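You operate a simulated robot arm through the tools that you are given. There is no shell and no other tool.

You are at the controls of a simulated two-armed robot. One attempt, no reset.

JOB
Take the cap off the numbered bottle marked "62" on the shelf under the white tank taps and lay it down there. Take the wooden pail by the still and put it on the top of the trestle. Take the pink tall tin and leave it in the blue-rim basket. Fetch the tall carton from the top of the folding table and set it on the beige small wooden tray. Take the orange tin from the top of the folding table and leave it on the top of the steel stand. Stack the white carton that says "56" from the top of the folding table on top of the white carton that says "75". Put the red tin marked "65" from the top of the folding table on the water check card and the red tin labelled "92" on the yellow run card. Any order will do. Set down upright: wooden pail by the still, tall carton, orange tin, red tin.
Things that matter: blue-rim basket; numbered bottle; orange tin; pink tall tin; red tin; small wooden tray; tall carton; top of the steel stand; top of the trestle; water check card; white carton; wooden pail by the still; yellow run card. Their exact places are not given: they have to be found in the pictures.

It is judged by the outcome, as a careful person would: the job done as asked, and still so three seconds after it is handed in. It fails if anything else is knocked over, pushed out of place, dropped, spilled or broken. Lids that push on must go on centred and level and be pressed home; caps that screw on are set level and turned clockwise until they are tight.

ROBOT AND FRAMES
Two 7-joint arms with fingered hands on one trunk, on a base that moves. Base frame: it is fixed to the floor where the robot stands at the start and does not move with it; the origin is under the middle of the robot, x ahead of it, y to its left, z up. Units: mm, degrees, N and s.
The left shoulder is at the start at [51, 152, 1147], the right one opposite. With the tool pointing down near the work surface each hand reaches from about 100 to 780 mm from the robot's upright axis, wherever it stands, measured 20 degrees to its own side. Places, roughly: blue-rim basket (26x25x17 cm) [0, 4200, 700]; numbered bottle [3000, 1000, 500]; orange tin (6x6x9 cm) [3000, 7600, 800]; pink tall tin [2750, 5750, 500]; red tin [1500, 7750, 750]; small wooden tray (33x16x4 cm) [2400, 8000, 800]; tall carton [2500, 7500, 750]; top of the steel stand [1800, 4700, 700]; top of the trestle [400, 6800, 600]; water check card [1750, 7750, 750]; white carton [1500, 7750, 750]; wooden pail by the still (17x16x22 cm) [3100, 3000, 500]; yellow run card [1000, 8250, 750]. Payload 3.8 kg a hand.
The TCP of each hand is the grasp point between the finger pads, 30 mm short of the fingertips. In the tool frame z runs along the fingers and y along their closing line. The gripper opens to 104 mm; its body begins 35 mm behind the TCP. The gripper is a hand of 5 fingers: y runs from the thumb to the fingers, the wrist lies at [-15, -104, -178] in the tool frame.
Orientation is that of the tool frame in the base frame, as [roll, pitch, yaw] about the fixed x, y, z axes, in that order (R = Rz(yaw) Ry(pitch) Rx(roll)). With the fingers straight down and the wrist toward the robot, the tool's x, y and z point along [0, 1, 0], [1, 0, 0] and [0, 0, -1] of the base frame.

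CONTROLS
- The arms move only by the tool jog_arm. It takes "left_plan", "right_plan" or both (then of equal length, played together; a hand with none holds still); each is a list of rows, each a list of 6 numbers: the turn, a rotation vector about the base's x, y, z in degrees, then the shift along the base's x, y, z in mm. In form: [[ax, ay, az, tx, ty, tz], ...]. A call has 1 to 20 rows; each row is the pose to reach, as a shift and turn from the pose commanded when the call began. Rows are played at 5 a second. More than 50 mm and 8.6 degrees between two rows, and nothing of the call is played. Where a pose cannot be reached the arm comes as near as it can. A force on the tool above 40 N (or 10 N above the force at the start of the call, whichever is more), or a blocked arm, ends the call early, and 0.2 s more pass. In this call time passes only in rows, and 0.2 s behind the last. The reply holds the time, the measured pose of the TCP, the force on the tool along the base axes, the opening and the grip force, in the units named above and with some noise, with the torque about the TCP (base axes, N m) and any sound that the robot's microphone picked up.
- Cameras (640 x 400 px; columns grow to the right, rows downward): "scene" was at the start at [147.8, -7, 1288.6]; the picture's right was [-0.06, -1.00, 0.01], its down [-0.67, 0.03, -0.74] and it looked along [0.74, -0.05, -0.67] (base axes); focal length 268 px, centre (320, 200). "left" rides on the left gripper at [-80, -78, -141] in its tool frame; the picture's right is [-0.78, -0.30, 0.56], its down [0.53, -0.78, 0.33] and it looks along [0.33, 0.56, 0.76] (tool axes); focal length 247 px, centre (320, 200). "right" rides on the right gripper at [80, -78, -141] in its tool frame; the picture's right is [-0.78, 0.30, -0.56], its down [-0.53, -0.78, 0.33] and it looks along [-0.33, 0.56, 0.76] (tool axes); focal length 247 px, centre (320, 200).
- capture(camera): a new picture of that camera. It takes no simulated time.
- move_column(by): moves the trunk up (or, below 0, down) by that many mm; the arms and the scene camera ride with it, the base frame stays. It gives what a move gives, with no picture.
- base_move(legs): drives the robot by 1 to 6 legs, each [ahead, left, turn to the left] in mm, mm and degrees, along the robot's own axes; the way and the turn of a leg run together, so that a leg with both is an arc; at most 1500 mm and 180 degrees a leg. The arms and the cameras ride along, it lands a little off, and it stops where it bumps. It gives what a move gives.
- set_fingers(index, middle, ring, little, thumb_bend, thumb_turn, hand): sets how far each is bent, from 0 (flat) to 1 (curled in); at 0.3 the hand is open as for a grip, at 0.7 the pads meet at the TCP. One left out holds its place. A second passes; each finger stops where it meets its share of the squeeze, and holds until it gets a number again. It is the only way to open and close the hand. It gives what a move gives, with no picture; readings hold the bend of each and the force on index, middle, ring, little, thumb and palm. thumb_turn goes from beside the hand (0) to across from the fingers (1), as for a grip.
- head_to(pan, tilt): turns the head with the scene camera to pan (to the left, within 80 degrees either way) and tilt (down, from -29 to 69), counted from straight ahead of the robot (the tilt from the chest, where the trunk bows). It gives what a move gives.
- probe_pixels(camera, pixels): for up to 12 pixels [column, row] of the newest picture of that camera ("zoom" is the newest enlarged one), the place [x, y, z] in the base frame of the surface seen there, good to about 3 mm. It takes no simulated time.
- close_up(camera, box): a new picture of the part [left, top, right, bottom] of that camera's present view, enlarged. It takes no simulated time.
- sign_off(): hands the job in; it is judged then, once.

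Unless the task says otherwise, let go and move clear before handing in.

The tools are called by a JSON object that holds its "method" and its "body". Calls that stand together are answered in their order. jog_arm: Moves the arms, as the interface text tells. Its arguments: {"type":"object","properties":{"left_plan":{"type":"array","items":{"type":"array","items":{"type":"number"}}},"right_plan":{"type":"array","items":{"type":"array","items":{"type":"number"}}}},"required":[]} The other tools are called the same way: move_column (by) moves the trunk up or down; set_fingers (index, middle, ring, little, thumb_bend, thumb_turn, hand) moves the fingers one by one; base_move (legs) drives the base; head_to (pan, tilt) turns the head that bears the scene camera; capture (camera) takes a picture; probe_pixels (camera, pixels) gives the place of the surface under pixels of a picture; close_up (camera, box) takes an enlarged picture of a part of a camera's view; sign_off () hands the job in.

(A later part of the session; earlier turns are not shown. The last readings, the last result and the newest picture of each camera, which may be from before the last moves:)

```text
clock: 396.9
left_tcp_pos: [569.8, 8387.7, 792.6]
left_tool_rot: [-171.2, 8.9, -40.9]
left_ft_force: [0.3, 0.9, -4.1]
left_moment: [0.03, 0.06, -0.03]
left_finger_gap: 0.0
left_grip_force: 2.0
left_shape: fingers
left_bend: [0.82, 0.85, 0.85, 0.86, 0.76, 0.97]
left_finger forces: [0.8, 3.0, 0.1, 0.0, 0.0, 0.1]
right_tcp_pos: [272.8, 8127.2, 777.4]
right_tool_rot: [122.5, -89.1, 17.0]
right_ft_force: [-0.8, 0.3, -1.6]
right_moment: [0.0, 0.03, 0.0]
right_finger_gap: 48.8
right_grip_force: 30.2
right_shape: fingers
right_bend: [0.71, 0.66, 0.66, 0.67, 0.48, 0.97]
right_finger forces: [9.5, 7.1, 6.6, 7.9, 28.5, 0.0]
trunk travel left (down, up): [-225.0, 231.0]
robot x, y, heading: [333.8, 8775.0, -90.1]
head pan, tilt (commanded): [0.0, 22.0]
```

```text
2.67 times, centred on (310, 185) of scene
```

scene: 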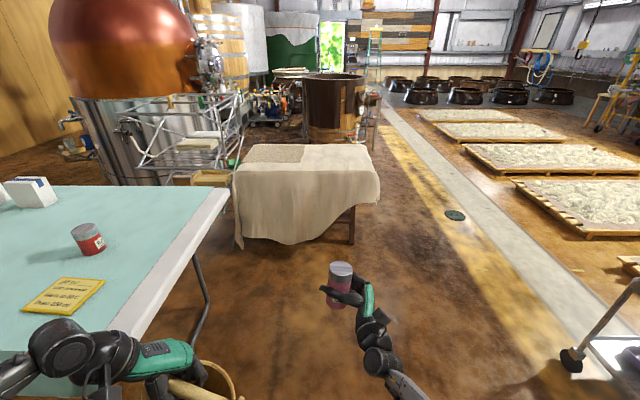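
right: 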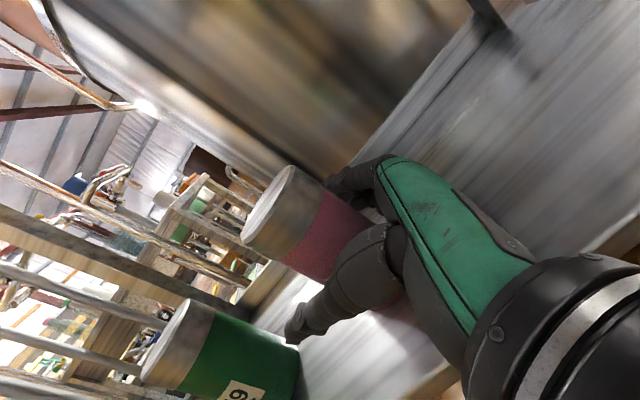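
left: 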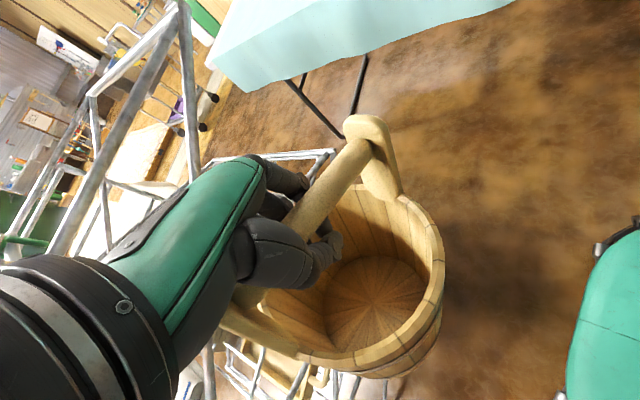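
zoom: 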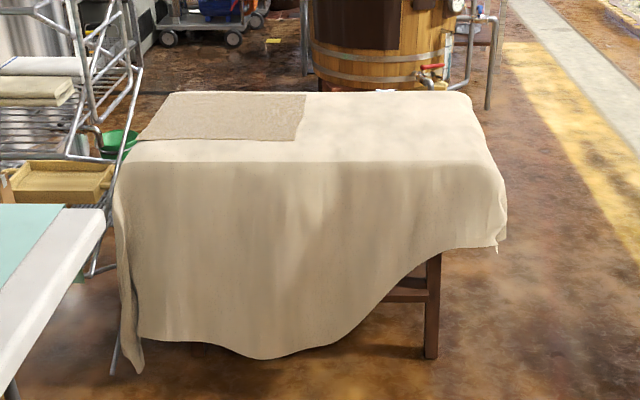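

The trestle top spans x −30…815, y 6610…7035, at z≈623. I'll raise the trunk so the pail clears it and drive up to the edge.

{"method": "move_column", "body": {"by": 130}}

{"method": "base_move", "body": {"legs": [[900, -150, 0], [500, 0, 0]]}}

{"method": "head_to", "body": {"pan": 15, "tilt": 40}}

{"method": "capture", "body": {"camera": "scene"}}

{"method": "capture", "body": {"camera": "left"}}

```text
clock: 398.5
left_tcp_pos: [569.2, 8387.9, 922.9]
left_tool_rot: [-171.2, 9.1, -40.9]
left_ft_force: [-0.4, 0.0, -5.7]
left_moment: [0.03, 0.09, -0.02]
left_finger_gap: 0.0
left_grip_force: 2.2
left_shape: fingers
left_bend: [0.82, 0.85, 0.85, 0.86, 0.76, 0.97]
left_finger forces: [0.7, 3.2, 0.0, 0.0, 0.1, 0.0]
right_tcp_pos: [273.6, 8127.0, 908.0]
right_tool_rot: [122.5, -89.2, 17.0]
right_ft_force: [-0.5, 0.1, -2.4]
right_moment: [0.0, 0.01, -0.01]
right_finger_gap: 49.2
right_grip_force: 29.9
right_shape: fingers
right_bend: [0.71, 0.66, 0.66, 0.67, 0.48, 0.97]
right_finger forces: [9.5, 7.1, 6.6, 7.8, 28.6, 0.0]
trunk travel left (down, up): [-355.0, 101.0]
robot x, y, heading: [329.9, 8772.1, -89.9]
head pan, tilt (commanded): [0.0, 22.0]
```

```text
clock: 405.7
left_tcp_pos: [414.3, 7014.9, 920.4]
left_tool_rot: [-170.9, 9.2, -41.5]
left_ft_force: [0.7, 0.8, -5.7]
left_moment: [0.06, 0.08, 0.02]
left_finger_gap: 0.1
left_grip_force: 4.6
left_shape: fingers
left_bend: [0.82, 0.86, 0.85, 0.86, 0.76, 0.97]
left_finger forces: [1.0, 2.7, 0.0, 5.8, 0.0, 0.0]
right_tcp_pos: [115.7, 6756.0, 904.8]
right_tool_rot: [132.5, -89.1, 6.2]
right_ft_force: [-0.6, -0.2, -1.4]
right_moment: [-0.02, 0.02, 0.03]
right_finger_gap: 49.1
right_grip_force: 30.0
right_shape: fingers
right_bend: [0.71, 0.66, 0.66, 0.67, 0.48, 0.97]
right_finger forces: [9.6, 7.3, 6.8, 7.9, 28.7, 0.0]
trunk travel left (down, up): [-355.0, 101.0]
robot x, y, heading: [181.2, 7403.9, -91.1]
head pan, tilt (commanded): [0.0, 22.0]
stopped in leg 2: the robot was blocked; the commanded pose is now the measured one
```

```text
clock: 406.5
left_tcp_pos: [412.7, 7017.2, 922.7]
left_tool_rot: [-171.2, 8.8, -41.6]
left_ft_force: [0.7, -0.7, -4.3]
left_moment: [0.01, 0.06, -0.01]
left_finger_gap: 0.1
left_grip_force: 5.0
left_shape: fingers
left_bend: [0.82, 0.85, 0.85, 0.86, 0.76, 0.97]
left_finger forces: [0.8, 3.8, 0.0, 5.1, 0.0, 0.0]
right_tcp_pos: [113.5, 6759.2, 908.5]
right_tool_rot: [108.0, -89.2, 30.8]
right_ft_force: [0.1, -0.1, -1.3]
right_moment: [0.0, 0.02, -0.03]
right_finger_gap: 49.2
right_grip_force: 29.4
right_shape: fingers
right_bend: [0.71, 0.66, 0.66, 0.67, 0.48, 0.97]
right_finger forces: [9.6, 7.2, 6.8, 7.9, 28.7, 0.1]
trunk travel left (down, up): [-355.0, 101.0]
robot x, y, heading: [180.6, 7406.9, -90.6]
head pan, tilt (commanded): [15.0, 40.0]
```

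```text
taken
```

scene: 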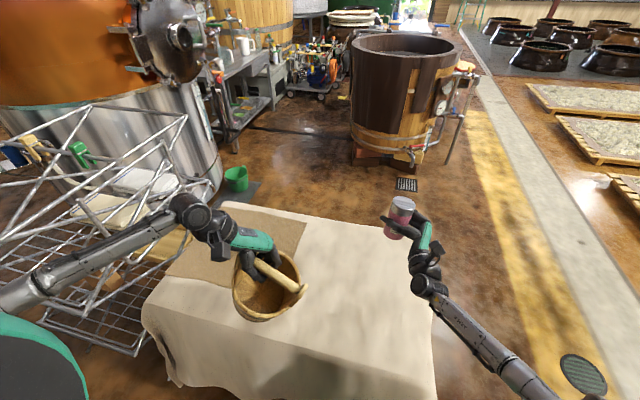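

```text
taken
```

left: 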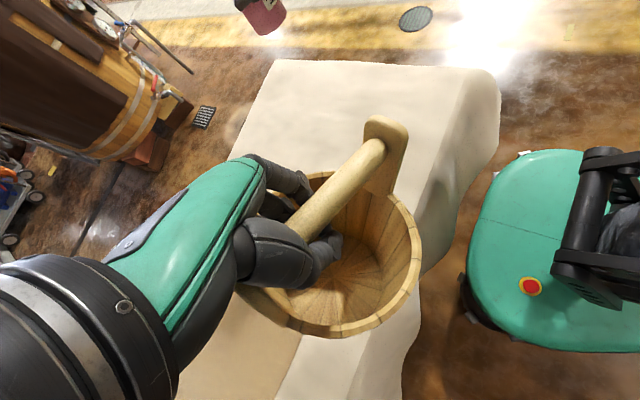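

I'm at the trestle (the base stopped at the hanging cloth). I'll move the pail over the clear part of the top, around [310,6865].

{"method": "base_move", "body": {"legs": [[-15, 0, 0]]}}

{"method": "jog_arm", "body": {"left_plan": [[0, 0, 0, -18, -30, 0], [0, 0, 0, -36, -60, 0], [0, 0, 0, -54, -90, 0], [0, 0, 0, -72, -120, 0], [0, 0, 0, -90, -150, 0], [0, 0, 0, -100, -170, 0]]}}

{"method": "capture", "body": {"camera": "scene"}}

{"method": "close_up", "body": {"camera": "scene", "box": [180, 180, 460, 390]}}

```text
clock: 407.3
left_tcp_pos: [413.6, 7028.9, 921.7]
left_tool_rot: [-171.0, 9.1, -41.3]
left_ft_force: [-0.8, -1.0, -5.5]
left_moment: [0.04, 0.08, 0.01]
left_finger_gap: 0.0
left_grip_force: 5.0
left_shape: fingers
left_bend: [0.82, 0.85, 0.85, 0.86, 0.76, 0.97]
left_finger forces: [0.9, 3.8, 0.0, 5.2, 0.2, 0.1]
right_tcp_pos: [112.7, 6770.7, 905.4]
right_tool_rot: [126.9, -89.2, 11.9]
right_ft_force: [0.3, -0.8, -2.1]
right_moment: [-0.01, -0.01, 0.03]
right_finger_gap: 48.8
right_grip_force: 29.6
right_shape: fingers
right_bend: [0.71, 0.66, 0.66, 0.67, 0.48, 0.97]
right_finger forces: [9.6, 7.2, 6.7, 7.9, 28.6, 0.0]
trunk travel left (down, up): [-355.0, 101.0]
robot x, y, heading: [181.0, 7426.4, -91.0]
head pan, tilt (commanded): [15.0, 40.0]
```

```text
clock: 408.7
left_tcp_pos: [313.0, 6862.6, 923.2]
left_tool_rot: [-171.3, 8.9, -41.4]
left_ft_force: [0.1, -1.1, -4.6]
left_moment: [0.06, 0.05, 0.0]
left_finger_gap: 0.2
left_grip_force: 5.2
left_shape: fingers
left_bend: [0.82, 0.85, 0.85, 0.86, 0.76, 0.97]
left_finger forces: [0.8, 3.3, 0.0, 4.9, 0.2, 0.1]
right_tcp_pos: [113.8, 6773.2, 907.0]
right_tool_rot: [113.1, -89.0, 25.7]
right_ft_force: [0.8, -0.3, -2.3]
right_moment: [-0.01, -0.02, 0.01]
right_finger_gap: 49.0
right_grip_force: 30.4
right_shape: fingers
right_bend: [0.71, 0.66, 0.66, 0.67, 0.48, 0.97]
right_finger forces: [9.6, 7.1, 6.6, 7.9, 28.5, 0.0]
trunk travel left (down, up): [-355.0, 101.0]
robot x, y, heading: [182.1, 7422.9, -90.9]
head pan, tilt (commanded): [15.0, 40.0]
```

```text
taken
```

scene: 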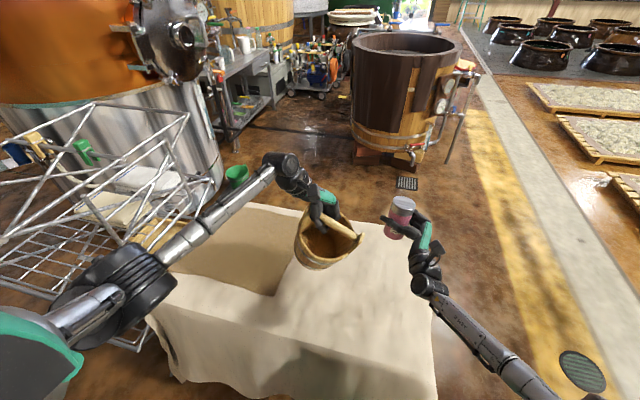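

```text
1.90 times, centred on (320, 285) of scene
```

zoom: 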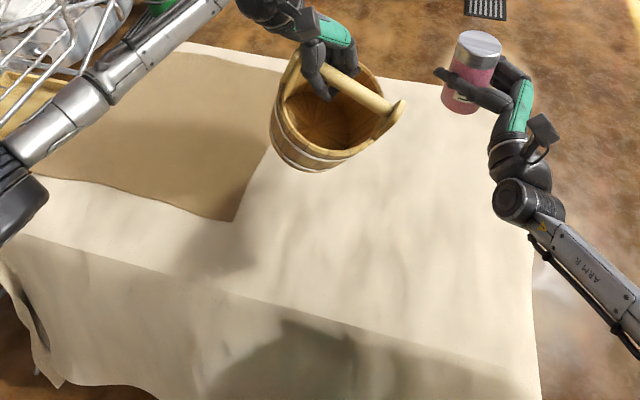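

The pail hangs over the clear cloth. I'll straighten the hand, then lower it in steps watching the load.

{"method": "jog_arm", "body": {"left_plan": [[-4, -0.3, 0, 0, 0, -5], [-8, -0.6, 0, 0, 0, -15], [-12.4, -0.9, 0, 0, 0, -30], [-12.4, -0.9, 0, 0, 0, -55], [-12.4, -0.9, 0, 0, 0, -75]]}}

{"method": "close_up", "body": {"camera": "scene", "box": [180, 180, 460, 390]}}

{"method": "capture", "body": {"camera": "left"}}

```text
clock: 409.9
left_tcp_pos: [312.8, 6862.3, 845.8]
left_tool_rot: [-180.0, 0.0, -42.2]
left_ft_force: [0.7, 0.0, -5.3]
left_moment: [0.03, 0.11, 0.01]
left_finger_gap: 0.0
left_grip_force: 4.6
left_shape: fingers
left_bend: [0.82, 0.86, 0.85, 0.86, 0.76, 0.97]
left_finger forces: [0.5, 2.1, 0.1, 6.6, 0.0, 0.1]
right_tcp_pos: [114.5, 6773.3, 907.8]
right_tool_rot: [110.8, -89.1, 28.0]
right_ft_force: [0.1, 0.3, -2.3]
right_moment: [0.01, 0.0, 0.0]
right_finger_gap: 48.7
right_grip_force: 29.5
right_shape: fingers
right_bend: [0.71, 0.66, 0.66, 0.67, 0.48, 0.97]
right_finger forces: [9.6, 7.1, 6.6, 7.9, 28.5, 0.0]
trunk travel left (down, up): [-355.0, 101.0]
robot x, y, heading: [175.9, 7419.2, -90.9]
head pan, tilt (commanded): [15.0, 40.0]
```

```text
1.90 times, centred on (320, 285) of scene
```

zoom: 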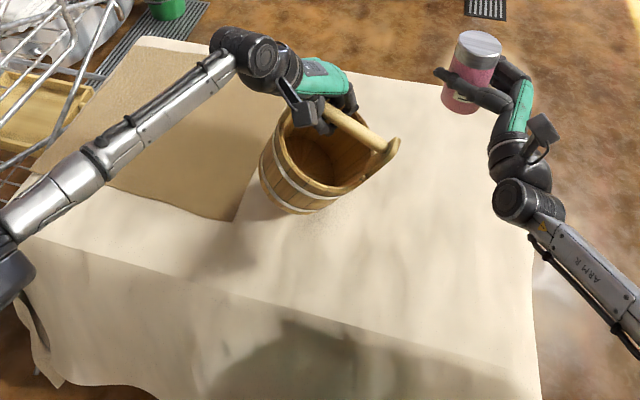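

```text
taken
```

left: 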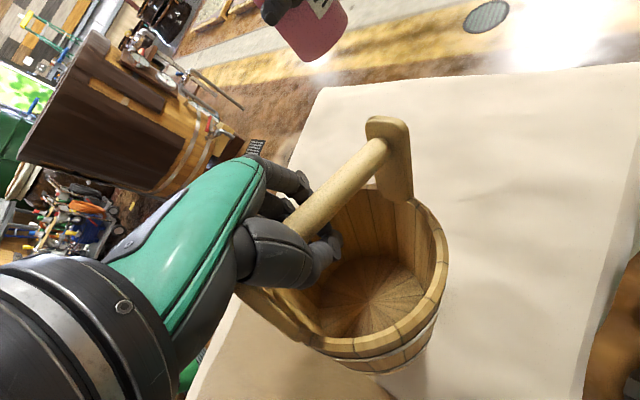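

Closer now. I'll continue lowering gently.

{"method": "jog_arm", "body": {"left_plan": [[0, 0, 0, 0, 0, -8], [0, 0, 0, 0, 0, -16], [0, 0, 0, 0, 0, -24], [0, 0, 0, 0, 0, -30], [0, 0, 0, 0, 0, -36]]}}

{"method": "close_up", "body": {"camera": "scene", "box": [180, 180, 460, 390]}}

```text
clock: 411.1
left_tcp_pos: [314.2, 6863.4, 812.4]
left_tool_rot: [179.9, 0.0, -42.2]
left_ft_force: [1.2, -0.6, -0.1]
left_moment: [0.04, 0.0, -0.02]
left_finger_gap: 0.0
left_grip_force: 0.9
left_shape: fingers
left_bend: [0.82, 0.86, 0.86, 0.86, 0.76, 0.97]
left_finger forces: [0.2, 0.6, 0.0, 0.0, 0.0, 0.0]
right_tcp_pos: [114.6, 6774.3, 908.3]
right_tool_rot: [109.2, -89.1, 29.6]
right_ft_force: [-0.1, 0.2, -2.2]
right_moment: [0.01, 0.02, -0.01]
right_finger_gap: 49.2
right_grip_force: 29.8
right_shape: fingers
right_bend: [0.71, 0.66, 0.66, 0.67, 0.48, 0.97]
right_finger forces: [9.6, 7.0, 6.6, 7.8, 28.6, 0.0]
trunk travel left (down, up): [-355.0, 101.0]
robot x, y, heading: [179.5, 7415.4, -90.8]
head pan, tilt (commanded): [15.0, 40.0]
```

```text
1.90 times, centred on (320, 285) of scene
```

zoom: 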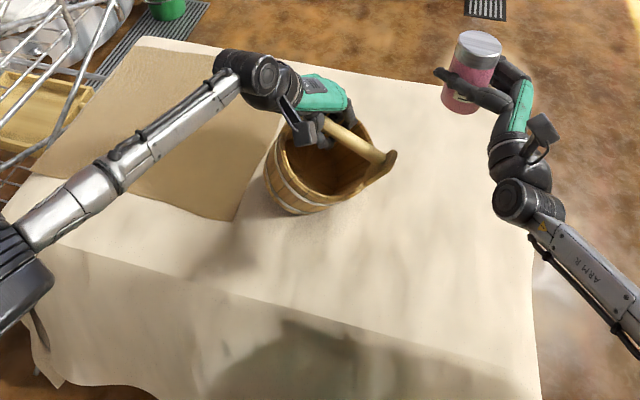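

The load went to zero: the pail is resting on the trestle. I'll zoom in to check it is upright before opening.

{"method": "close_up", "body": {"camera": "scene", "box": [290, 220, 400, 310]}}

{"method": "probe_pixels", "body": {"camera": "zoom", "pixels": [[150, 300], [230, 315], [320, 290], [100, 180], [420, 180], [360, 140], [200, 230], [300, 330], [470, 100]]}}

```text
4.44 times, centred on (345, 265) of scene
```

zoom: 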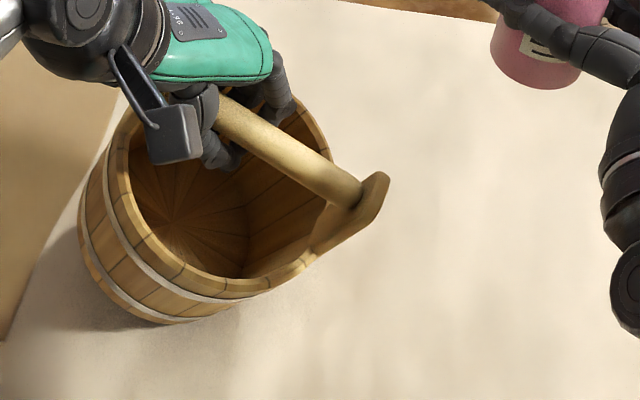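

```text
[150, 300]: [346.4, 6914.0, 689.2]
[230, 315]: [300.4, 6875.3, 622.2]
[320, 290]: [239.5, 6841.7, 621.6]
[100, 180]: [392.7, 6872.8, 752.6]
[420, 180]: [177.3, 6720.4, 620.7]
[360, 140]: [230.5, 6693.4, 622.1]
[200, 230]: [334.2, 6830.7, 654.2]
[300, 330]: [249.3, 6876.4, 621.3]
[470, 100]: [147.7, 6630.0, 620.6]
```

{"method": "probe_pixels", "body": {"camera": "zoom", "pixels": [[290, 268], [240, 287], [180, 270], [130, 215], [330, 140], [378, 185], [300, 165], [250, 130], [120, 140], [150, 318]]}}

{"method": "capture", "body": {"camera": "left"}}

```text
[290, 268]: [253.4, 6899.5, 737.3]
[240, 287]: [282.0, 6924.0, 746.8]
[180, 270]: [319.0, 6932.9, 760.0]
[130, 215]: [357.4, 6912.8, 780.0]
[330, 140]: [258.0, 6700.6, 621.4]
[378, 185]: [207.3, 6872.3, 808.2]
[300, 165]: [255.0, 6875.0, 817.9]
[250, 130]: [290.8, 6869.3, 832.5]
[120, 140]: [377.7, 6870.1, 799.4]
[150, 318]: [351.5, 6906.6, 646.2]
```

```text
taken
```

left: 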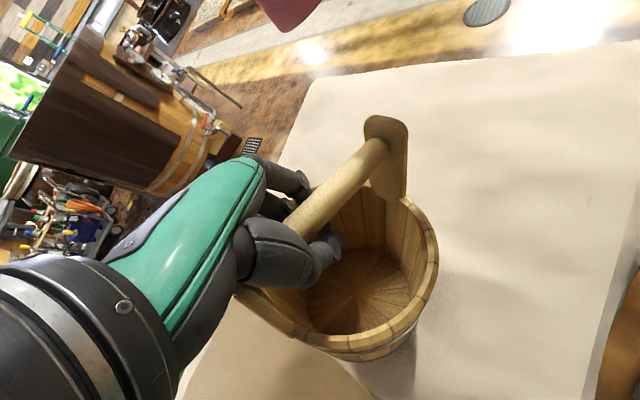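

The pail is still tilted about 22° (rim z 737 to 799), held up on one side by my fingers. I'll keep lowering so it settles flat.

{"method": "jog_arm", "body": {"left_plan": [[0, 0, 0, 0, 0, -4], [0, 0, 0, 0, 0, -8], [0, 0, 0, 0, 0, -12], [0, 0, 0, 0, 0, -16], [0, 0, 0, 0, 0, -20], [0, 0, 0, 0, 0, -24]]}}

{"method": "close_up", "body": {"camera": "scene", "box": [290, 220, 400, 310]}}

{"method": "probe_pixels", "body": {"camera": "zoom", "pixels": [[290, 268], [240, 287], [180, 270], [130, 215], [378, 185], [300, 165], [250, 130], [120, 140]]}}

```text
clock: 412.5
left_tcp_pos: [314.5, 6862.1, 787.1]
left_tool_rot: [-180.0, 0.0, -42.2]
left_ft_force: [0.0, -0.9, -1.8]
left_moment: [0.04, 0.09, 0.04]
left_finger_gap: 0.0
left_grip_force: 0.4
left_shape: fingers
left_bend: [0.82, 0.86, 0.86, 0.86, 0.76, 0.97]
left_finger forces: [0.2, 0.0, 0.1, 0.0, 0.0, 0.0]
right_tcp_pos: [114.9, 6774.3, 908.5]
right_tool_rot: [115.4, -89.1, 23.5]
right_ft_force: [-0.3, 0.7, -1.9]
right_moment: [0.01, -0.01, 0.0]
right_finger_gap: 49.0
right_grip_force: 29.9
right_shape: fingers
right_bend: [0.71, 0.66, 0.66, 0.67, 0.48, 0.97]
right_finger forces: [9.6, 7.2, 6.7, 7.9, 28.6, 0.0]
trunk travel left (down, up): [-355.0, 101.0]
robot x, y, heading: [179.5, 7423.7, -90.8]
head pan, tilt (commanded): [15.0, 40.0]
```

```text
4.44 times, centred on (345, 265) of scene
```

zoom: 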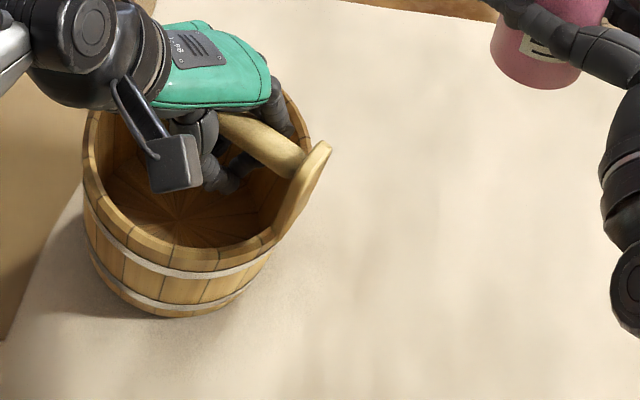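

```text
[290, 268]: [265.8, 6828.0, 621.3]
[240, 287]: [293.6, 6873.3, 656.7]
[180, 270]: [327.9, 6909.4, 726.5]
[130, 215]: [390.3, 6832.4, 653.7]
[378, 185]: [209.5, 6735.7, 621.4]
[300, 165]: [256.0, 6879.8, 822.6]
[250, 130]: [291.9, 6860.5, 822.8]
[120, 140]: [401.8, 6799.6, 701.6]
```

The bar is now level (z 823 at both probed points): the pail stands upright. I'll open the hand.

{"method": "set_fingers", "body": {"hand": "left", "index": 0.45, "middle": 0.45, "ring": 0.45, "little": 0.45, "thumb_bend": 0.45}}

{"method": "close_up", "body": {"camera": "scene", "box": [290, 220, 400, 310]}}

{"method": "capture", "body": {"camera": "left"}}

```text
clock: 413.5
left_tcp_pos: [313.4, 6861.4, 788.1]
left_tool_rot: [-179.8, -0.1, -42.2]
left_ft_force: [-0.5, 0.1, -0.2]
left_moment: [0.01, 0.02, -0.01]
left_finger_gap: 64.8
left_grip_force: 0.0
left_shape: fingers
left_bend: [0.45, 0.45, 0.45, 0.45, 0.45, 0.97]
left_finger forces: [0.1, 0.0, 0.0, 0.1, 0.0, 0.0]
right_tcp_pos: [113.9, 6774.8, 907.7]
right_tool_rot: [110.3, -89.1, 28.5]
right_ft_force: [-1.5, -0.4, -0.4]
right_moment: [-0.04, 0.01, -0.01]
right_finger_gap: 48.9
right_grip_force: 29.7
right_shape: fingers
right_bend: [0.71, 0.66, 0.66, 0.67, 0.48, 0.97]
right_finger forces: [9.6, 7.2, 6.6, 8.0, 28.6, 0.0]
trunk travel left (down, up): [-355.0, 101.0]
robot x, y, heading: [178.3, 7418.4, -90.9]
head pan, tilt (commanded): [15.0, 40.0]
```

```text
4.44 times, centred on (345, 265) of scene
```

zoom: 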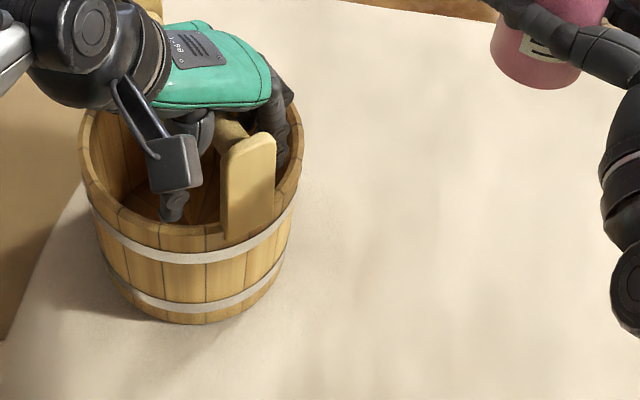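

```text
taken
```

left: 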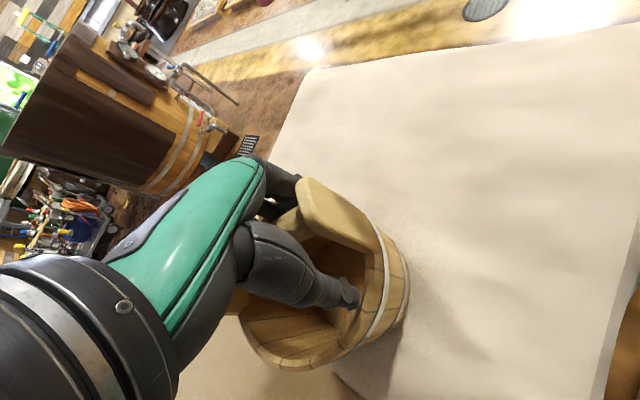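

The pail stands upright on the trestle. I'll open wider and raise the hand straight up, slowly.

{"method": "set_fingers", "body": {"hand": "left", "index": 0.25, "middle": 0.25, "ring": 0.25, "little": 0.25, "thumb_bend": 0.28}}

{"method": "jog_arm", "body": {"left_plan": [[0, 0, 0, 0, 0, 10], [0, 0, 0, 0, 0, 25], [0, 0, 0, 0, 0, 45], [0, 0, 0, 0, 0, 70], [0, 0, 0, 0, 0, 100], [0, 0, 0, 0, 0, 130]]}}

{"method": "capture", "body": {"camera": "scene"}}

{"method": "close_up", "body": {"camera": "scene", "box": [230, 180, 430, 330]}}

```text
clock: 414.5
left_tcp_pos: [313.0, 6861.9, 787.1]
left_tool_rot: [-179.9, 0.0, -42.2]
left_ft_force: [0.1, 0.0, -0.2]
left_moment: [0.04, 0.04, -0.01]
left_finger_gap: 111.9
left_grip_force: 0.1
left_shape: fingers
left_bend: [0.25, 0.25, 0.25, 0.25, 0.28, 0.97]
left_finger forces: [0.0, 0.1, 0.1, 0.0, 0.1, 0.0]
right_tcp_pos: [114.2, 6774.7, 907.7]
right_tool_rot: [110.3, -89.2, 28.4]
right_ft_force: [-0.2, 0.4, -1.5]
right_moment: [-0.02, 0.01, 0.01]
right_finger_gap: 49.1
right_grip_force: 29.8
right_shape: fingers
right_bend: [0.71, 0.66, 0.66, 0.67, 0.48, 0.97]
right_finger forces: [9.6, 7.1, 6.6, 7.8, 28.5, 0.0]
trunk travel left (down, up): [-355.0, 101.0]
robot x, y, heading: [180.0, 7419.4, -91.1]
head pan, tilt (commanded): [15.0, 40.0]
```

```text
clock: 415.9
left_tcp_pos: [313.2, 6859.9, 916.8]
left_tool_rot: [-180.0, -0.1, -42.3]
left_ft_force: [0.0, 0.5, -0.4]
left_moment: [0.01, 0.04, -0.01]
left_finger_gap: 111.9
left_grip_force: 0.0
left_shape: fingers
left_bend: [0.25, 0.25, 0.25, 0.25, 0.28, 0.97]
left_finger forces: [0.1, 0.0, 0.0, 0.0, 0.1, 0.0]
right_tcp_pos: [114.2, 6775.2, 907.9]
right_tool_rot: [116.6, -89.2, 22.1]
right_ft_force: [0.9, 0.4, -1.8]
right_moment: [-0.03, 0.0, 0.01]
right_finger_gap: 48.6
right_grip_force: 30.0
right_shape: fingers
right_bend: [0.71, 0.66, 0.66, 0.67, 0.48, 0.97]
right_finger forces: [9.6, 7.3, 6.6, 7.9, 28.6, 0.0]
trunk travel left (down, up): [-355.0, 101.0]
robot x, y, heading: [176.1, 7419.6, -91.1]
head pan, tilt (commanded): [15.0, 40.0]
```

```text
taken
```

scene: 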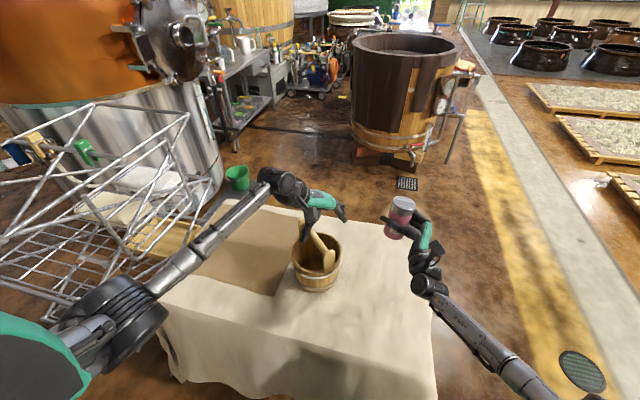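

```text
2.67 times, centred on (330, 255) of scene
```

zoom: 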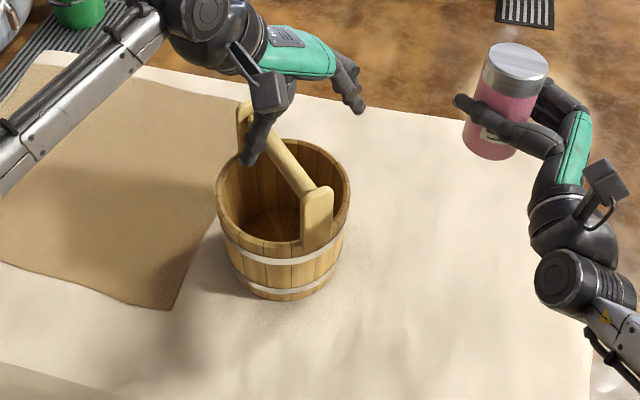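

The pail task is done. Next the blue-rim basket around [0,4200]: I'll pull the left hand back and probe the way south past the vat.

{"method": "jog_arm", "body": {"left_plan": [[0, 0, 0, 10, 30, 0], [0, 0, 0, 25, 65, 0], [0, 0, 0, 40, 105, 0], [0, 0, 0, 55, 145, 0]]}}

{"method": "head_to", "body": {"pan": -5, "tilt": 22}}

{"method": "capture", "body": {"camera": "scene"}}

{"method": "probe_pixels", "body": {"camera": "scene", "pixels": [[330, 200], [250, 190], [370, 180], [290, 215], [200, 150], [160, 170], [420, 200], [520, 260], [480, 180], [230, 100], [120, 140], [300, 90]]}}

```text
clock: 416.9
left_tcp_pos: [369.2, 7011.3, 918.5]
left_tool_rot: [-179.9, 0.0, -42.3]
left_ft_force: [-0.4, 0.2, 0.0]
left_moment: [-0.01, 0.02, -0.01]
left_finger_gap: 112.2
left_grip_force: 0.1
left_shape: fingers
left_bend: [0.25, 0.25, 0.25, 0.25, 0.28, 0.97]
left_finger forces: [0.1, 0.0, 0.1, 0.0, 0.1, 0.1]
right_tcp_pos: [113.6, 6775.3, 908.5]
right_tool_rot: [106.1, -89.1, 32.6]
right_ft_force: [-0.3, 0.5, -1.8]
right_moment: [-0.02, 0.04, 0.03]
right_finger_gap: 48.7
right_grip_force: 30.2
right_shape: fingers
right_bend: [0.71, 0.66, 0.66, 0.67, 0.48, 0.97]
right_finger forces: [9.6, 7.1, 6.6, 7.8, 28.8, 0.0]
trunk travel left (down, up): [-355.0, 101.0]
robot x, y, heading: [176.5, 7417.9, -90.9]
head pan, tilt (commanded): [15.0, 40.0]
```

```text
clock: 417.7
left_tcp_pos: [370.5, 7009.1, 919.0]
left_tool_rot: [-179.9, 0.0, -42.2]
left_ft_force: [-0.4, -0.6, 0.4]
left_moment: [-0.01, 0.03, 0.0]
left_finger_gap: 111.8
left_grip_force: 0.1
left_shape: fingers
left_bend: [0.25, 0.25, 0.25, 0.25, 0.28, 0.97]
left_finger forces: [0.0, 0.0, 0.0, 0.0, 0.0, 0.0]
right_tcp_pos: [113.7, 6773.5, 908.1]
right_tool_rot: [116.1, -89.1, 22.7]
right_ft_force: [-0.6, 0.2, -1.0]
right_moment: [-0.02, 0.05, -0.01]
right_finger_gap: 48.9
right_grip_force: 30.1
right_shape: fingers
right_bend: [0.71, 0.66, 0.66, 0.67, 0.48, 0.97]
right_finger forces: [9.6, 7.1, 6.6, 7.9, 28.6, 0.0]
trunk travel left (down, up): [-355.0, 101.0]
robot x, y, heading: [176.2, 7417.0, -91.2]
head pan, tilt (commanded): [-5.0, 22.0]
```

```text
taken
```

scene: 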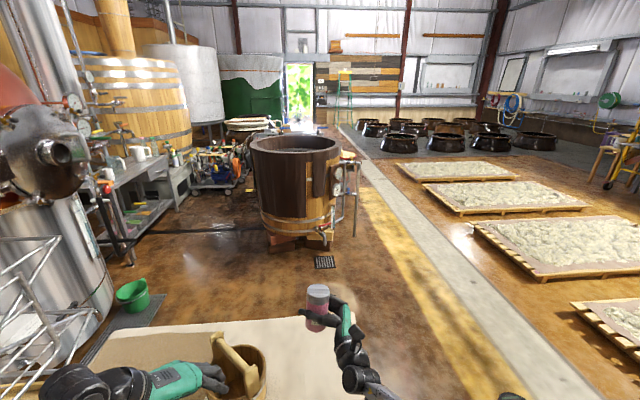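

```text
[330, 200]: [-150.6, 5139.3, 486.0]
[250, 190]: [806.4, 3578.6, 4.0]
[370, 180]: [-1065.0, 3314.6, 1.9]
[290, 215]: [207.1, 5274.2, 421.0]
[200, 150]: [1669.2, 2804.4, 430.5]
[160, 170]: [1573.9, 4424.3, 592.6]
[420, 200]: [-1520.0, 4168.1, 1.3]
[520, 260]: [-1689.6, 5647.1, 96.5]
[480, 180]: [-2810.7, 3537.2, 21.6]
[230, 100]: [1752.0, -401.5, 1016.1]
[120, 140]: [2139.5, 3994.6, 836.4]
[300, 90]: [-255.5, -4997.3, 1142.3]
```

The vat stands at about [50,4950]; the basket should be beyond it. I'll go round the west side of the trestle and look from there.

{"method": "base_move", "body": {"legs": [[-150, 0, 1], [0, -780, 0], [1300, 0, 0]]}}

{"method": "head_to", "body": {"pan": 15, "tilt": 20}}

{"method": "capture", "body": {"camera": "scene"}}

```text
clock: 429.2
left_tcp_pos: [-421.3, 5812.7, 919.5]
left_tool_rot: [-179.8, 0.0, -42.7]
left_ft_force: [-0.2, -0.6, 0.3]
left_moment: [-0.02, 0.0, 0.0]
left_finger_gap: 112.3
left_grip_force: 0.0
left_shape: fingers
left_bend: [0.25, 0.25, 0.25, 0.25, 0.28, 0.97]
left_finger forces: [0.1, 0.0, 0.0, 0.0, 0.0, 0.1]
right_tcp_pos: [-679.0, 5577.1, 908.2]
right_tool_rot: [112.3, -89.0, 26.0]
right_ft_force: [-0.2, -0.1, -0.7]
right_moment: [0.0, 0.04, -0.01]
right_finger_gap: 48.8
right_grip_force: 29.7
right_shape: fingers
right_bend: [0.71, 0.66, 0.66, 0.67, 0.48, 0.97]
right_finger forces: [9.6, 7.2, 6.6, 7.9, 28.6, 0.0]
trunk travel left (down, up): [-355.0, 101.0]
robot x, y, heading: [-609.0, 6223.0, -91.5]
head pan, tilt (commanded): [-5.0, 22.0]
```

```text
clock: 430.0
left_tcp_pos: [-420.9, 5812.3, 918.5]
left_tool_rot: [-179.8, 0.0, -42.6]
left_ft_force: [0.5, 0.1, 0.8]
left_moment: [-0.02, -0.01, -0.07]
left_finger_gap: 111.9
left_grip_force: 0.0
left_shape: fingers
left_bend: [0.25, 0.25, 0.25, 0.25, 0.28, 0.97]
left_finger forces: [0.0, 0.1, 0.0, 0.0, 0.0, 0.0]
right_tcp_pos: [-677.7, 5579.1, 908.5]
right_tool_rot: [115.8, -89.0, 22.4]
right_ft_force: [-0.3, -1.1, -1.5]
right_moment: [-0.05, 0.02, 0.0]
right_finger_gap: 49.2
right_grip_force: 29.6
right_shape: fingers
right_bend: [0.71, 0.66, 0.66, 0.67, 0.48, 0.97]
right_finger forces: [9.6, 7.1, 6.7, 7.8, 28.6, 0.0]
trunk travel left (down, up): [-355.0, 101.0]
robot x, y, heading: [-604.9, 6217.2, -91.3]
head pan, tilt (commanded): [15.0, 20.0]
```

```text
taken
```

scene: 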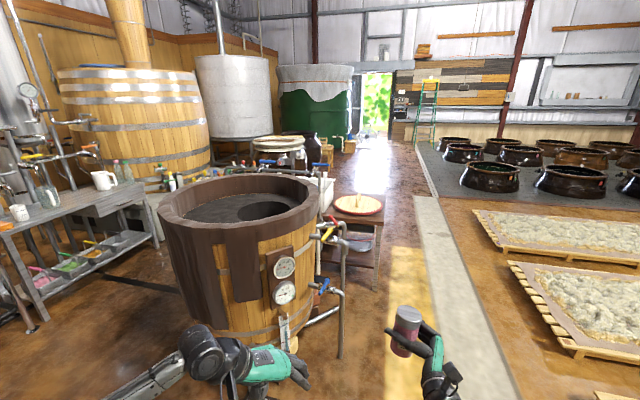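

Behind the vat I see a small table with a dish and a white container at about (320,190). I'll zoom in.

{"method": "close_up", "body": {"camera": "scene", "box": [260, 130, 420, 260]}}

{"method": "probe_pixels", "body": {"camera": "scene", "pixels": [[360, 205], [325, 185], [290, 150], [340, 290], [345, 230], [240, 230], [90, 190], [375, 285], [110, 260], [180, 190]]}}

```text
3.08 times, centred on (340, 195) of scene
```

zoom: 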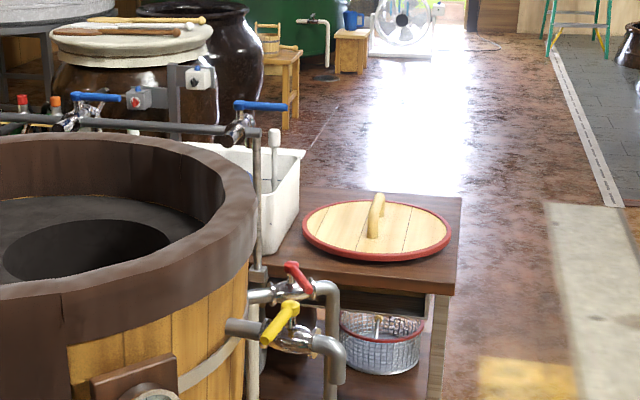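

```text
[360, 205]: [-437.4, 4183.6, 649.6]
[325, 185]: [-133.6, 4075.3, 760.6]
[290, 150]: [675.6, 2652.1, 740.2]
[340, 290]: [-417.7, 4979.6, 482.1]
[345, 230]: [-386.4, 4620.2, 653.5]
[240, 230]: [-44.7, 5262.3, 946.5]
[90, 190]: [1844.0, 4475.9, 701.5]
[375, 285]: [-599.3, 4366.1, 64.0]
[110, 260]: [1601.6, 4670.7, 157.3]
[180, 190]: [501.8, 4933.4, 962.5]
```

There's a side table with a wooden lid, and a white container beside it. I'll drive south past the vat along its west side to see it properly.

{"method": "base_move", "body": {"legs": [[1000, -330, 0], [450, -50, 30]]}}

{"method": "head_to", "body": {"pan": 25, "tilt": 25}}

{"method": "capture", "body": {"camera": "scene"}}

```text
clock: 437.7
left_tcp_pos: [-529.9, 4527.1, 918.4]
left_tool_rot: [180.0, 0.0, -12.4]
left_ft_force: [0.0, -0.2, 0.1]
left_moment: [-0.01, -0.04, -0.01]
left_finger_gap: 112.2
left_grip_force: 0.2
left_shape: fingers
left_bend: [0.25, 0.25, 0.25, 0.25, 0.28, 0.97]
left_finger forces: [0.0, 0.1, 0.0, 0.0, 0.0, 0.0]
right_tcp_pos: [-635.3, 4196.6, 909.7]
right_tool_rot: [111.5, -89.2, 57.1]
right_ft_force: [-0.2, 0.7, -1.5]
right_moment: [-0.01, 0.01, -0.01]
right_finger_gap: 48.7
right_grip_force: 29.9
right_shape: fingers
right_bend: [0.71, 0.66, 0.66, 0.67, 0.48, 0.97]
right_finger forces: [9.4, 7.1, 6.6, 7.7, 28.4, 0.1]
trunk travel left (down, up): [-355.0, 101.0]
robot x, y, heading: [-899.4, 4783.9, -61.0]
head pan, tilt (commanded): [15.0, 20.0]
```

```text
clock: 438.5
left_tcp_pos: [-528.7, 4527.5, 918.4]
left_tool_rot: [-180.0, 0.0, -12.4]
left_ft_force: [-0.1, -0.1, 0.9]
left_moment: [0.02, -0.02, 0.03]
left_finger_gap: 112.0
left_grip_force: 0.1
left_shape: fingers
left_bend: [0.25, 0.25, 0.25, 0.25, 0.28, 0.97]
left_finger forces: [0.1, 0.0, 0.0, 0.1, 0.0, 0.0]
right_tcp_pos: [-635.0, 4195.3, 907.0]
right_tool_rot: [116.1, -89.1, 52.4]
right_ft_force: [-0.7, -0.4, -1.5]
right_moment: [-0.02, 0.04, 0.03]
right_finger_gap: 48.7
right_grip_force: 29.7
right_shape: fingers
right_bend: [0.71, 0.66, 0.66, 0.67, 0.48, 0.97]
right_finger forces: [9.6, 7.1, 6.6, 7.8, 28.5, 0.1]
trunk travel left (down, up): [-355.0, 101.0]
robot x, y, heading: [-897.8, 4792.8, -60.9]
head pan, tilt (commanded): [25.0, 25.0]
```

```text
taken
```

scene: 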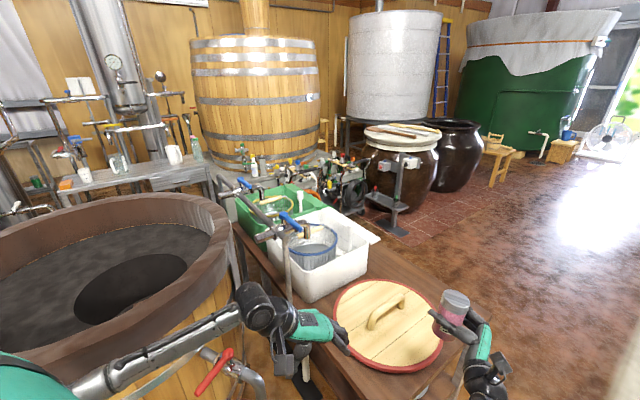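

There it is: a wire basket with a blue rim sitting in the white bin at (313,242). I'll zoom and probe it.

{"method": "close_up", "body": {"camera": "scene", "box": [220, 160, 420, 320]}}

{"method": "probe_pixels", "body": {"camera": "zoom", "pixels": [[230, 185], [365, 185], [297, 160], [297, 215], [297, 250], [300, 190], [140, 240], [250, 375], [480, 290], [390, 150], [180, 110], [450, 250]]}}

```text
2.50 times, centred on (320, 240) of scene
```

zoom: 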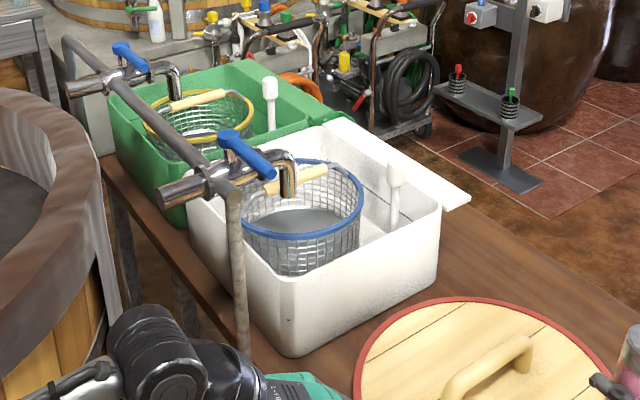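

```text
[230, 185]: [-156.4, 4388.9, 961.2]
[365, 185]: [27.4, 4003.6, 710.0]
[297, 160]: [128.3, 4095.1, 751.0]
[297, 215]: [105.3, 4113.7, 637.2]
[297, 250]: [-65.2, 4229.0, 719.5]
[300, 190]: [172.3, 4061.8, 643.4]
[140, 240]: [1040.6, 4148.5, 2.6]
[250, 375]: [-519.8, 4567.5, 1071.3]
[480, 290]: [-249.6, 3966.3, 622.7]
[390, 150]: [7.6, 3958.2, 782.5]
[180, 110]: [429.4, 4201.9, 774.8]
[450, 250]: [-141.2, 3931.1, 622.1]
```

The basket's centre is near [40,4110], rim z≈745, with a tap spout and a wooden handle over part of it. I'll probe the rim, handle, spout and the table's edges.

{"method": "probe_pixels", "body": {"camera": "zoom", "pixels": [[243, 222], [300, 238], [355, 218], [362, 192], [320, 162], [250, 192], [325, 172], [290, 195], [285, 160], [510, 240], [610, 315], [395, 190]]}}

{"method": "probe_pixels", "body": {"camera": "scene", "pixels": [[400, 255], [440, 280], [470, 300], [480, 380], [395, 250], [270, 180], [370, 235], [460, 330], [255, 370]]}}

```text
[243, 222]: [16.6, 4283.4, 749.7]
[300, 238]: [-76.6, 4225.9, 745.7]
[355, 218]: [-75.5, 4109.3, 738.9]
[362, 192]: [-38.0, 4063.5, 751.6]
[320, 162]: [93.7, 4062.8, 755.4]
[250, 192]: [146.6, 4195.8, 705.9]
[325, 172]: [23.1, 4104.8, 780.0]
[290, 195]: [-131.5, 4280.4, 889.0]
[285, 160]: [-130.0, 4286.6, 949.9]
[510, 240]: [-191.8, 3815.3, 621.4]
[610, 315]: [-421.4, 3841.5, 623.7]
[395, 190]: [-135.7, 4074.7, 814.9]
```

```text
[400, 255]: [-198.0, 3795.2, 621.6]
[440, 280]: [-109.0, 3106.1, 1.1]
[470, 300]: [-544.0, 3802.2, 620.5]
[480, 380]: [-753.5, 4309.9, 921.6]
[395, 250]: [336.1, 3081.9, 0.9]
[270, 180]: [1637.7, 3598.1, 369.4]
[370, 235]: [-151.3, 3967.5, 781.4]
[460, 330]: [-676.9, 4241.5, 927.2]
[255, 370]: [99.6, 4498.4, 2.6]
```

The basket rim circle is centred near [27,4167] (rim z≈748) inside a white bin (rim z≈782); the free side of the table is south (edge y≈3795). I'll go round to the south side, where I can set the tin down on the table strip and re-grip it from above.

{"method": "base_move", "body": {"legs": [[0, 0, -29], [1400, 0, 0], [0, 0, 90]]}}

{"method": "head_to", "body": {"pan": 10, "tilt": 22}}

{"method": "capture", "body": {"camera": "scene"}}

```text
clock: 450.5
left_tcp_pos: [-477.1, 3609.6, 918.2]
left_tool_rot: [-179.9, 0.0, 48.7]
left_ft_force: [0.3, 0.0, 0.4]
left_moment: [0.0, -0.02, -0.01]
left_finger_gap: 112.3
left_grip_force: 0.1
left_shape: fingers
left_bend: [0.25, 0.25, 0.25, 0.25, 0.28, 0.97]
left_finger forces: [0.0, 0.1, 0.0, 0.0, 0.0, 0.0]
right_tcp_pos: [-238.4, 3357.2, 908.1]
right_tool_rot: [112.9, -89.2, 116.8]
right_ft_force: [-0.2, 0.1, -1.5]
right_moment: [0.01, -0.03, 0.01]
right_finger_gap: 48.6
right_grip_force: 27.7
right_shape: fingers
right_bend: [0.71, 0.67, 0.67, 0.68, 0.48, 0.97]
right_finger forces: [9.1, 6.9, 6.2, 7.3, 26.9, 0.0]
trunk travel left (down, up): [-355.0, 101.0]
robot x, y, heading: [-884.5, 3413.1, -0.2]
head pan, tilt (commanded): [25.0, 25.0]
```

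```text
clock: 451.3
left_tcp_pos: [-476.6, 3609.4, 918.3]
left_tool_rot: [-179.9, 0.0, 48.8]
left_ft_force: [0.0, 0.1, 0.7]
left_moment: [0.0, 0.01, 0.04]
left_finger_gap: 111.9
left_grip_force: 0.1
left_shape: fingers
left_bend: [0.25, 0.25, 0.25, 0.25, 0.28, 0.97]
left_finger forces: [0.1, 0.0, 0.1, 0.0, 0.0, 0.1]
right_tcp_pos: [-236.7, 3357.0, 908.1]
right_tool_rot: [115.4, -89.1, 114.3]
right_ft_force: [0.8, 1.0, -1.7]
right_moment: [-0.02, 0.0, 0.0]
right_finger_gap: 48.3
right_grip_force: 28.2
right_shape: fingers
right_bend: [0.71, 0.67, 0.67, 0.68, 0.48, 0.97]
right_finger forces: [9.0, 6.9, 6.4, 7.3, 27.0, 0.0]
trunk travel left (down, up): [-355.0, 101.0]
robot x, y, heading: [-883.9, 3410.8, 0.1]
head pan, tilt (commanded): [10.0, 22.0]
```

```text
taken
```

scene: 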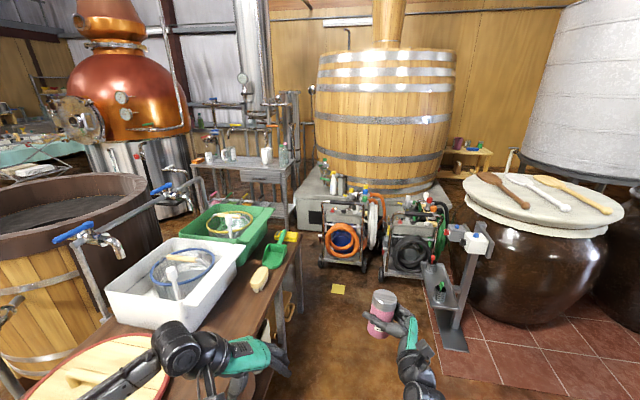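

I'm on the south side facing east. I'll firm up the grip on the pink tin and probe the obstacles around my intended standing spot.

{"method": "set_fingers", "body": {"hand": "right", "index": 0.8, "middle": 0.8, "ring": 0.8, "little": 0.8, "thumb_bend": 0.78}}

{"method": "probe_pixels", "body": {"camera": "scene", "pixels": [[455, 340], [345, 265], [285, 340], [300, 230], [255, 275], [275, 245], [230, 300], [440, 290], [380, 265], [340, 290], [175, 265], [205, 365]]}}

{"method": "close_up", "body": {"camera": "scene", "box": [90, 190, 330, 390]}}

```text
clock: 452.3
left_tcp_pos: [-477.4, 3609.5, 917.6]
left_tool_rot: [-179.9, 0.0, 48.8]
left_ft_force: [-0.3, 0.1, 0.1]
left_moment: [0.02, 0.01, 0.01]
left_finger_gap: 112.3
left_grip_force: 0.1
left_shape: fingers
left_bend: [0.25, 0.25, 0.25, 0.25, 0.28, 0.97]
left_finger forces: [0.0, 0.1, 0.1, 0.1, 0.0, 0.0]
right_tcp_pos: [-238.4, 3356.2, 908.1]
right_tool_rot: [116.7, -89.1, 112.9]
right_ft_force: [-0.2, -0.7, -2.3]
right_moment: [-0.04, 0.0, -0.01]
right_finger_gap: 48.9
right_grip_force: 34.8
right_shape: fingers
right_bend: [0.73, 0.68, 0.68, 0.69, 0.46, 0.97]
right_finger forces: [11.0, 8.4, 8.0, 8.8, 33.7, 0.0]
trunk travel left (down, up): [-355.0, 101.0]
robot x, y, heading: [-886.5, 3414.4, 0.1]
head pan, tilt (commanded): [10.0, 22.0]
```

```text
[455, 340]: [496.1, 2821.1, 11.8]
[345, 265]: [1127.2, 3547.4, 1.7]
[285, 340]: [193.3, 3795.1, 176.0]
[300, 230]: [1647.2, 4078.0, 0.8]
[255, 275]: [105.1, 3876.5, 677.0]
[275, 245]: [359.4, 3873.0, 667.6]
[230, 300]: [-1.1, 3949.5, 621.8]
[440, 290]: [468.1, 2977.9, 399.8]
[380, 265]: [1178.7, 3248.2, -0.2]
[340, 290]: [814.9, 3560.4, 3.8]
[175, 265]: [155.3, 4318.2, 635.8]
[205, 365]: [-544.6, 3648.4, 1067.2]
```

```text
2.00 times, centred on (210, 290) of scene
```

zoom: 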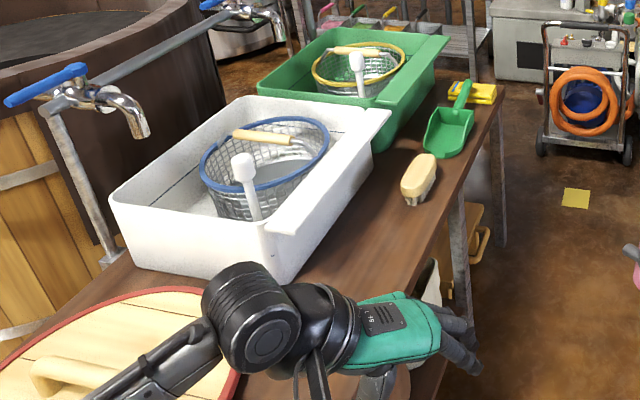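

The strip of table at x −500…50, y 3800–3950 is free (brush and dustpan lie further east). I'll position myself so the right hand is over [-250,3870].

{"method": "base_move", "body": {"legs": [[577, -187, 0], [0, 0, 90]]}}

{"method": "head_to", "body": {"pan": -10, "tilt": 38}}

{"method": "capture", "body": {"camera": "scene"}}

```text
clock: 459.6
left_tcp_pos: [-521.1, 3630.7, 917.6]
left_tool_rot: [-179.9, 0.0, 140.4]
left_ft_force: [-0.2, -0.6, 0.4]
left_moment: [-0.02, 0.01, -0.01]
left_finger_gap: 112.3
left_grip_force: 0.2
left_shape: fingers
left_bend: [0.25, 0.25, 0.25, 0.25, 0.28, 0.97]
left_finger forces: [0.1, 0.0, 0.0, 0.0, 0.0, 0.1]
right_tcp_pos: [-276.6, 3877.6, 908.1]
right_tool_rot: [117.4, -89.1, -156.0]
right_ft_force: [-0.5, 0.2, -1.1]
right_moment: [-0.02, -0.01, 0.01]
right_finger_gap: 48.4
right_grip_force: 33.5
right_shape: fingers
right_bend: [0.73, 0.68, 0.68, 0.69, 0.46, 0.97]
right_finger forces: [10.5, 8.0, 7.8, 8.5, 32.6, 0.0]
trunk travel left (down, up): [-355.0, 101.0]
robot x, y, heading: [-316.2, 3232.2, 92.0]
head pan, tilt (commanded): [10.0, 22.0]
```

```text
clock: 460.4
left_tcp_pos: [-522.2, 3631.1, 918.0]
left_tool_rot: [-179.9, 0.0, 140.5]
left_ft_force: [0.6, 0.6, 0.2]
left_moment: [0.0, -0.02, 0.01]
left_finger_gap: 112.2
left_grip_force: 0.2
left_shape: fingers
left_bend: [0.25, 0.25, 0.25, 0.25, 0.28, 0.97]
left_finger forces: [0.0, 0.0, 0.1, 0.0, 0.0, 0.0]
right_tcp_pos: [-276.3, 3876.7, 908.2]
right_tool_rot: [113.9, -89.1, -152.5]
right_ft_force: [0.0, 0.6, -1.7]
right_moment: [-0.01, 0.0, 0.0]
right_finger_gap: 48.6
right_grip_force: 33.9
right_shape: fingers
right_bend: [0.73, 0.68, 0.68, 0.69, 0.46, 0.97]
right_finger forces: [10.5, 8.0, 7.7, 8.5, 32.6, 0.0]
trunk travel left (down, up): [-355.0, 101.0]
robot x, y, heading: [-312.8, 3230.3, 91.8]
head pan, tilt (commanded): [-10.0, 38.0]
```

```text
taken
```

scene: 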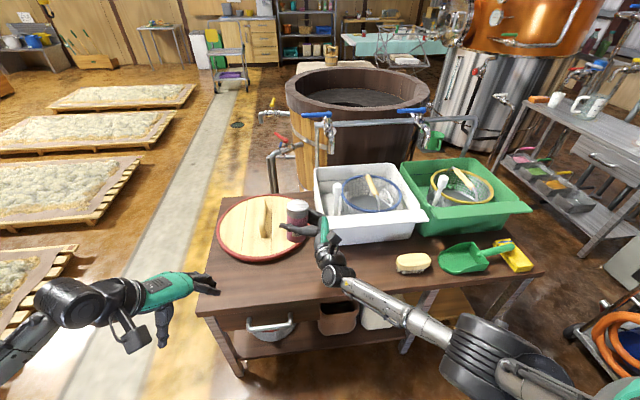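

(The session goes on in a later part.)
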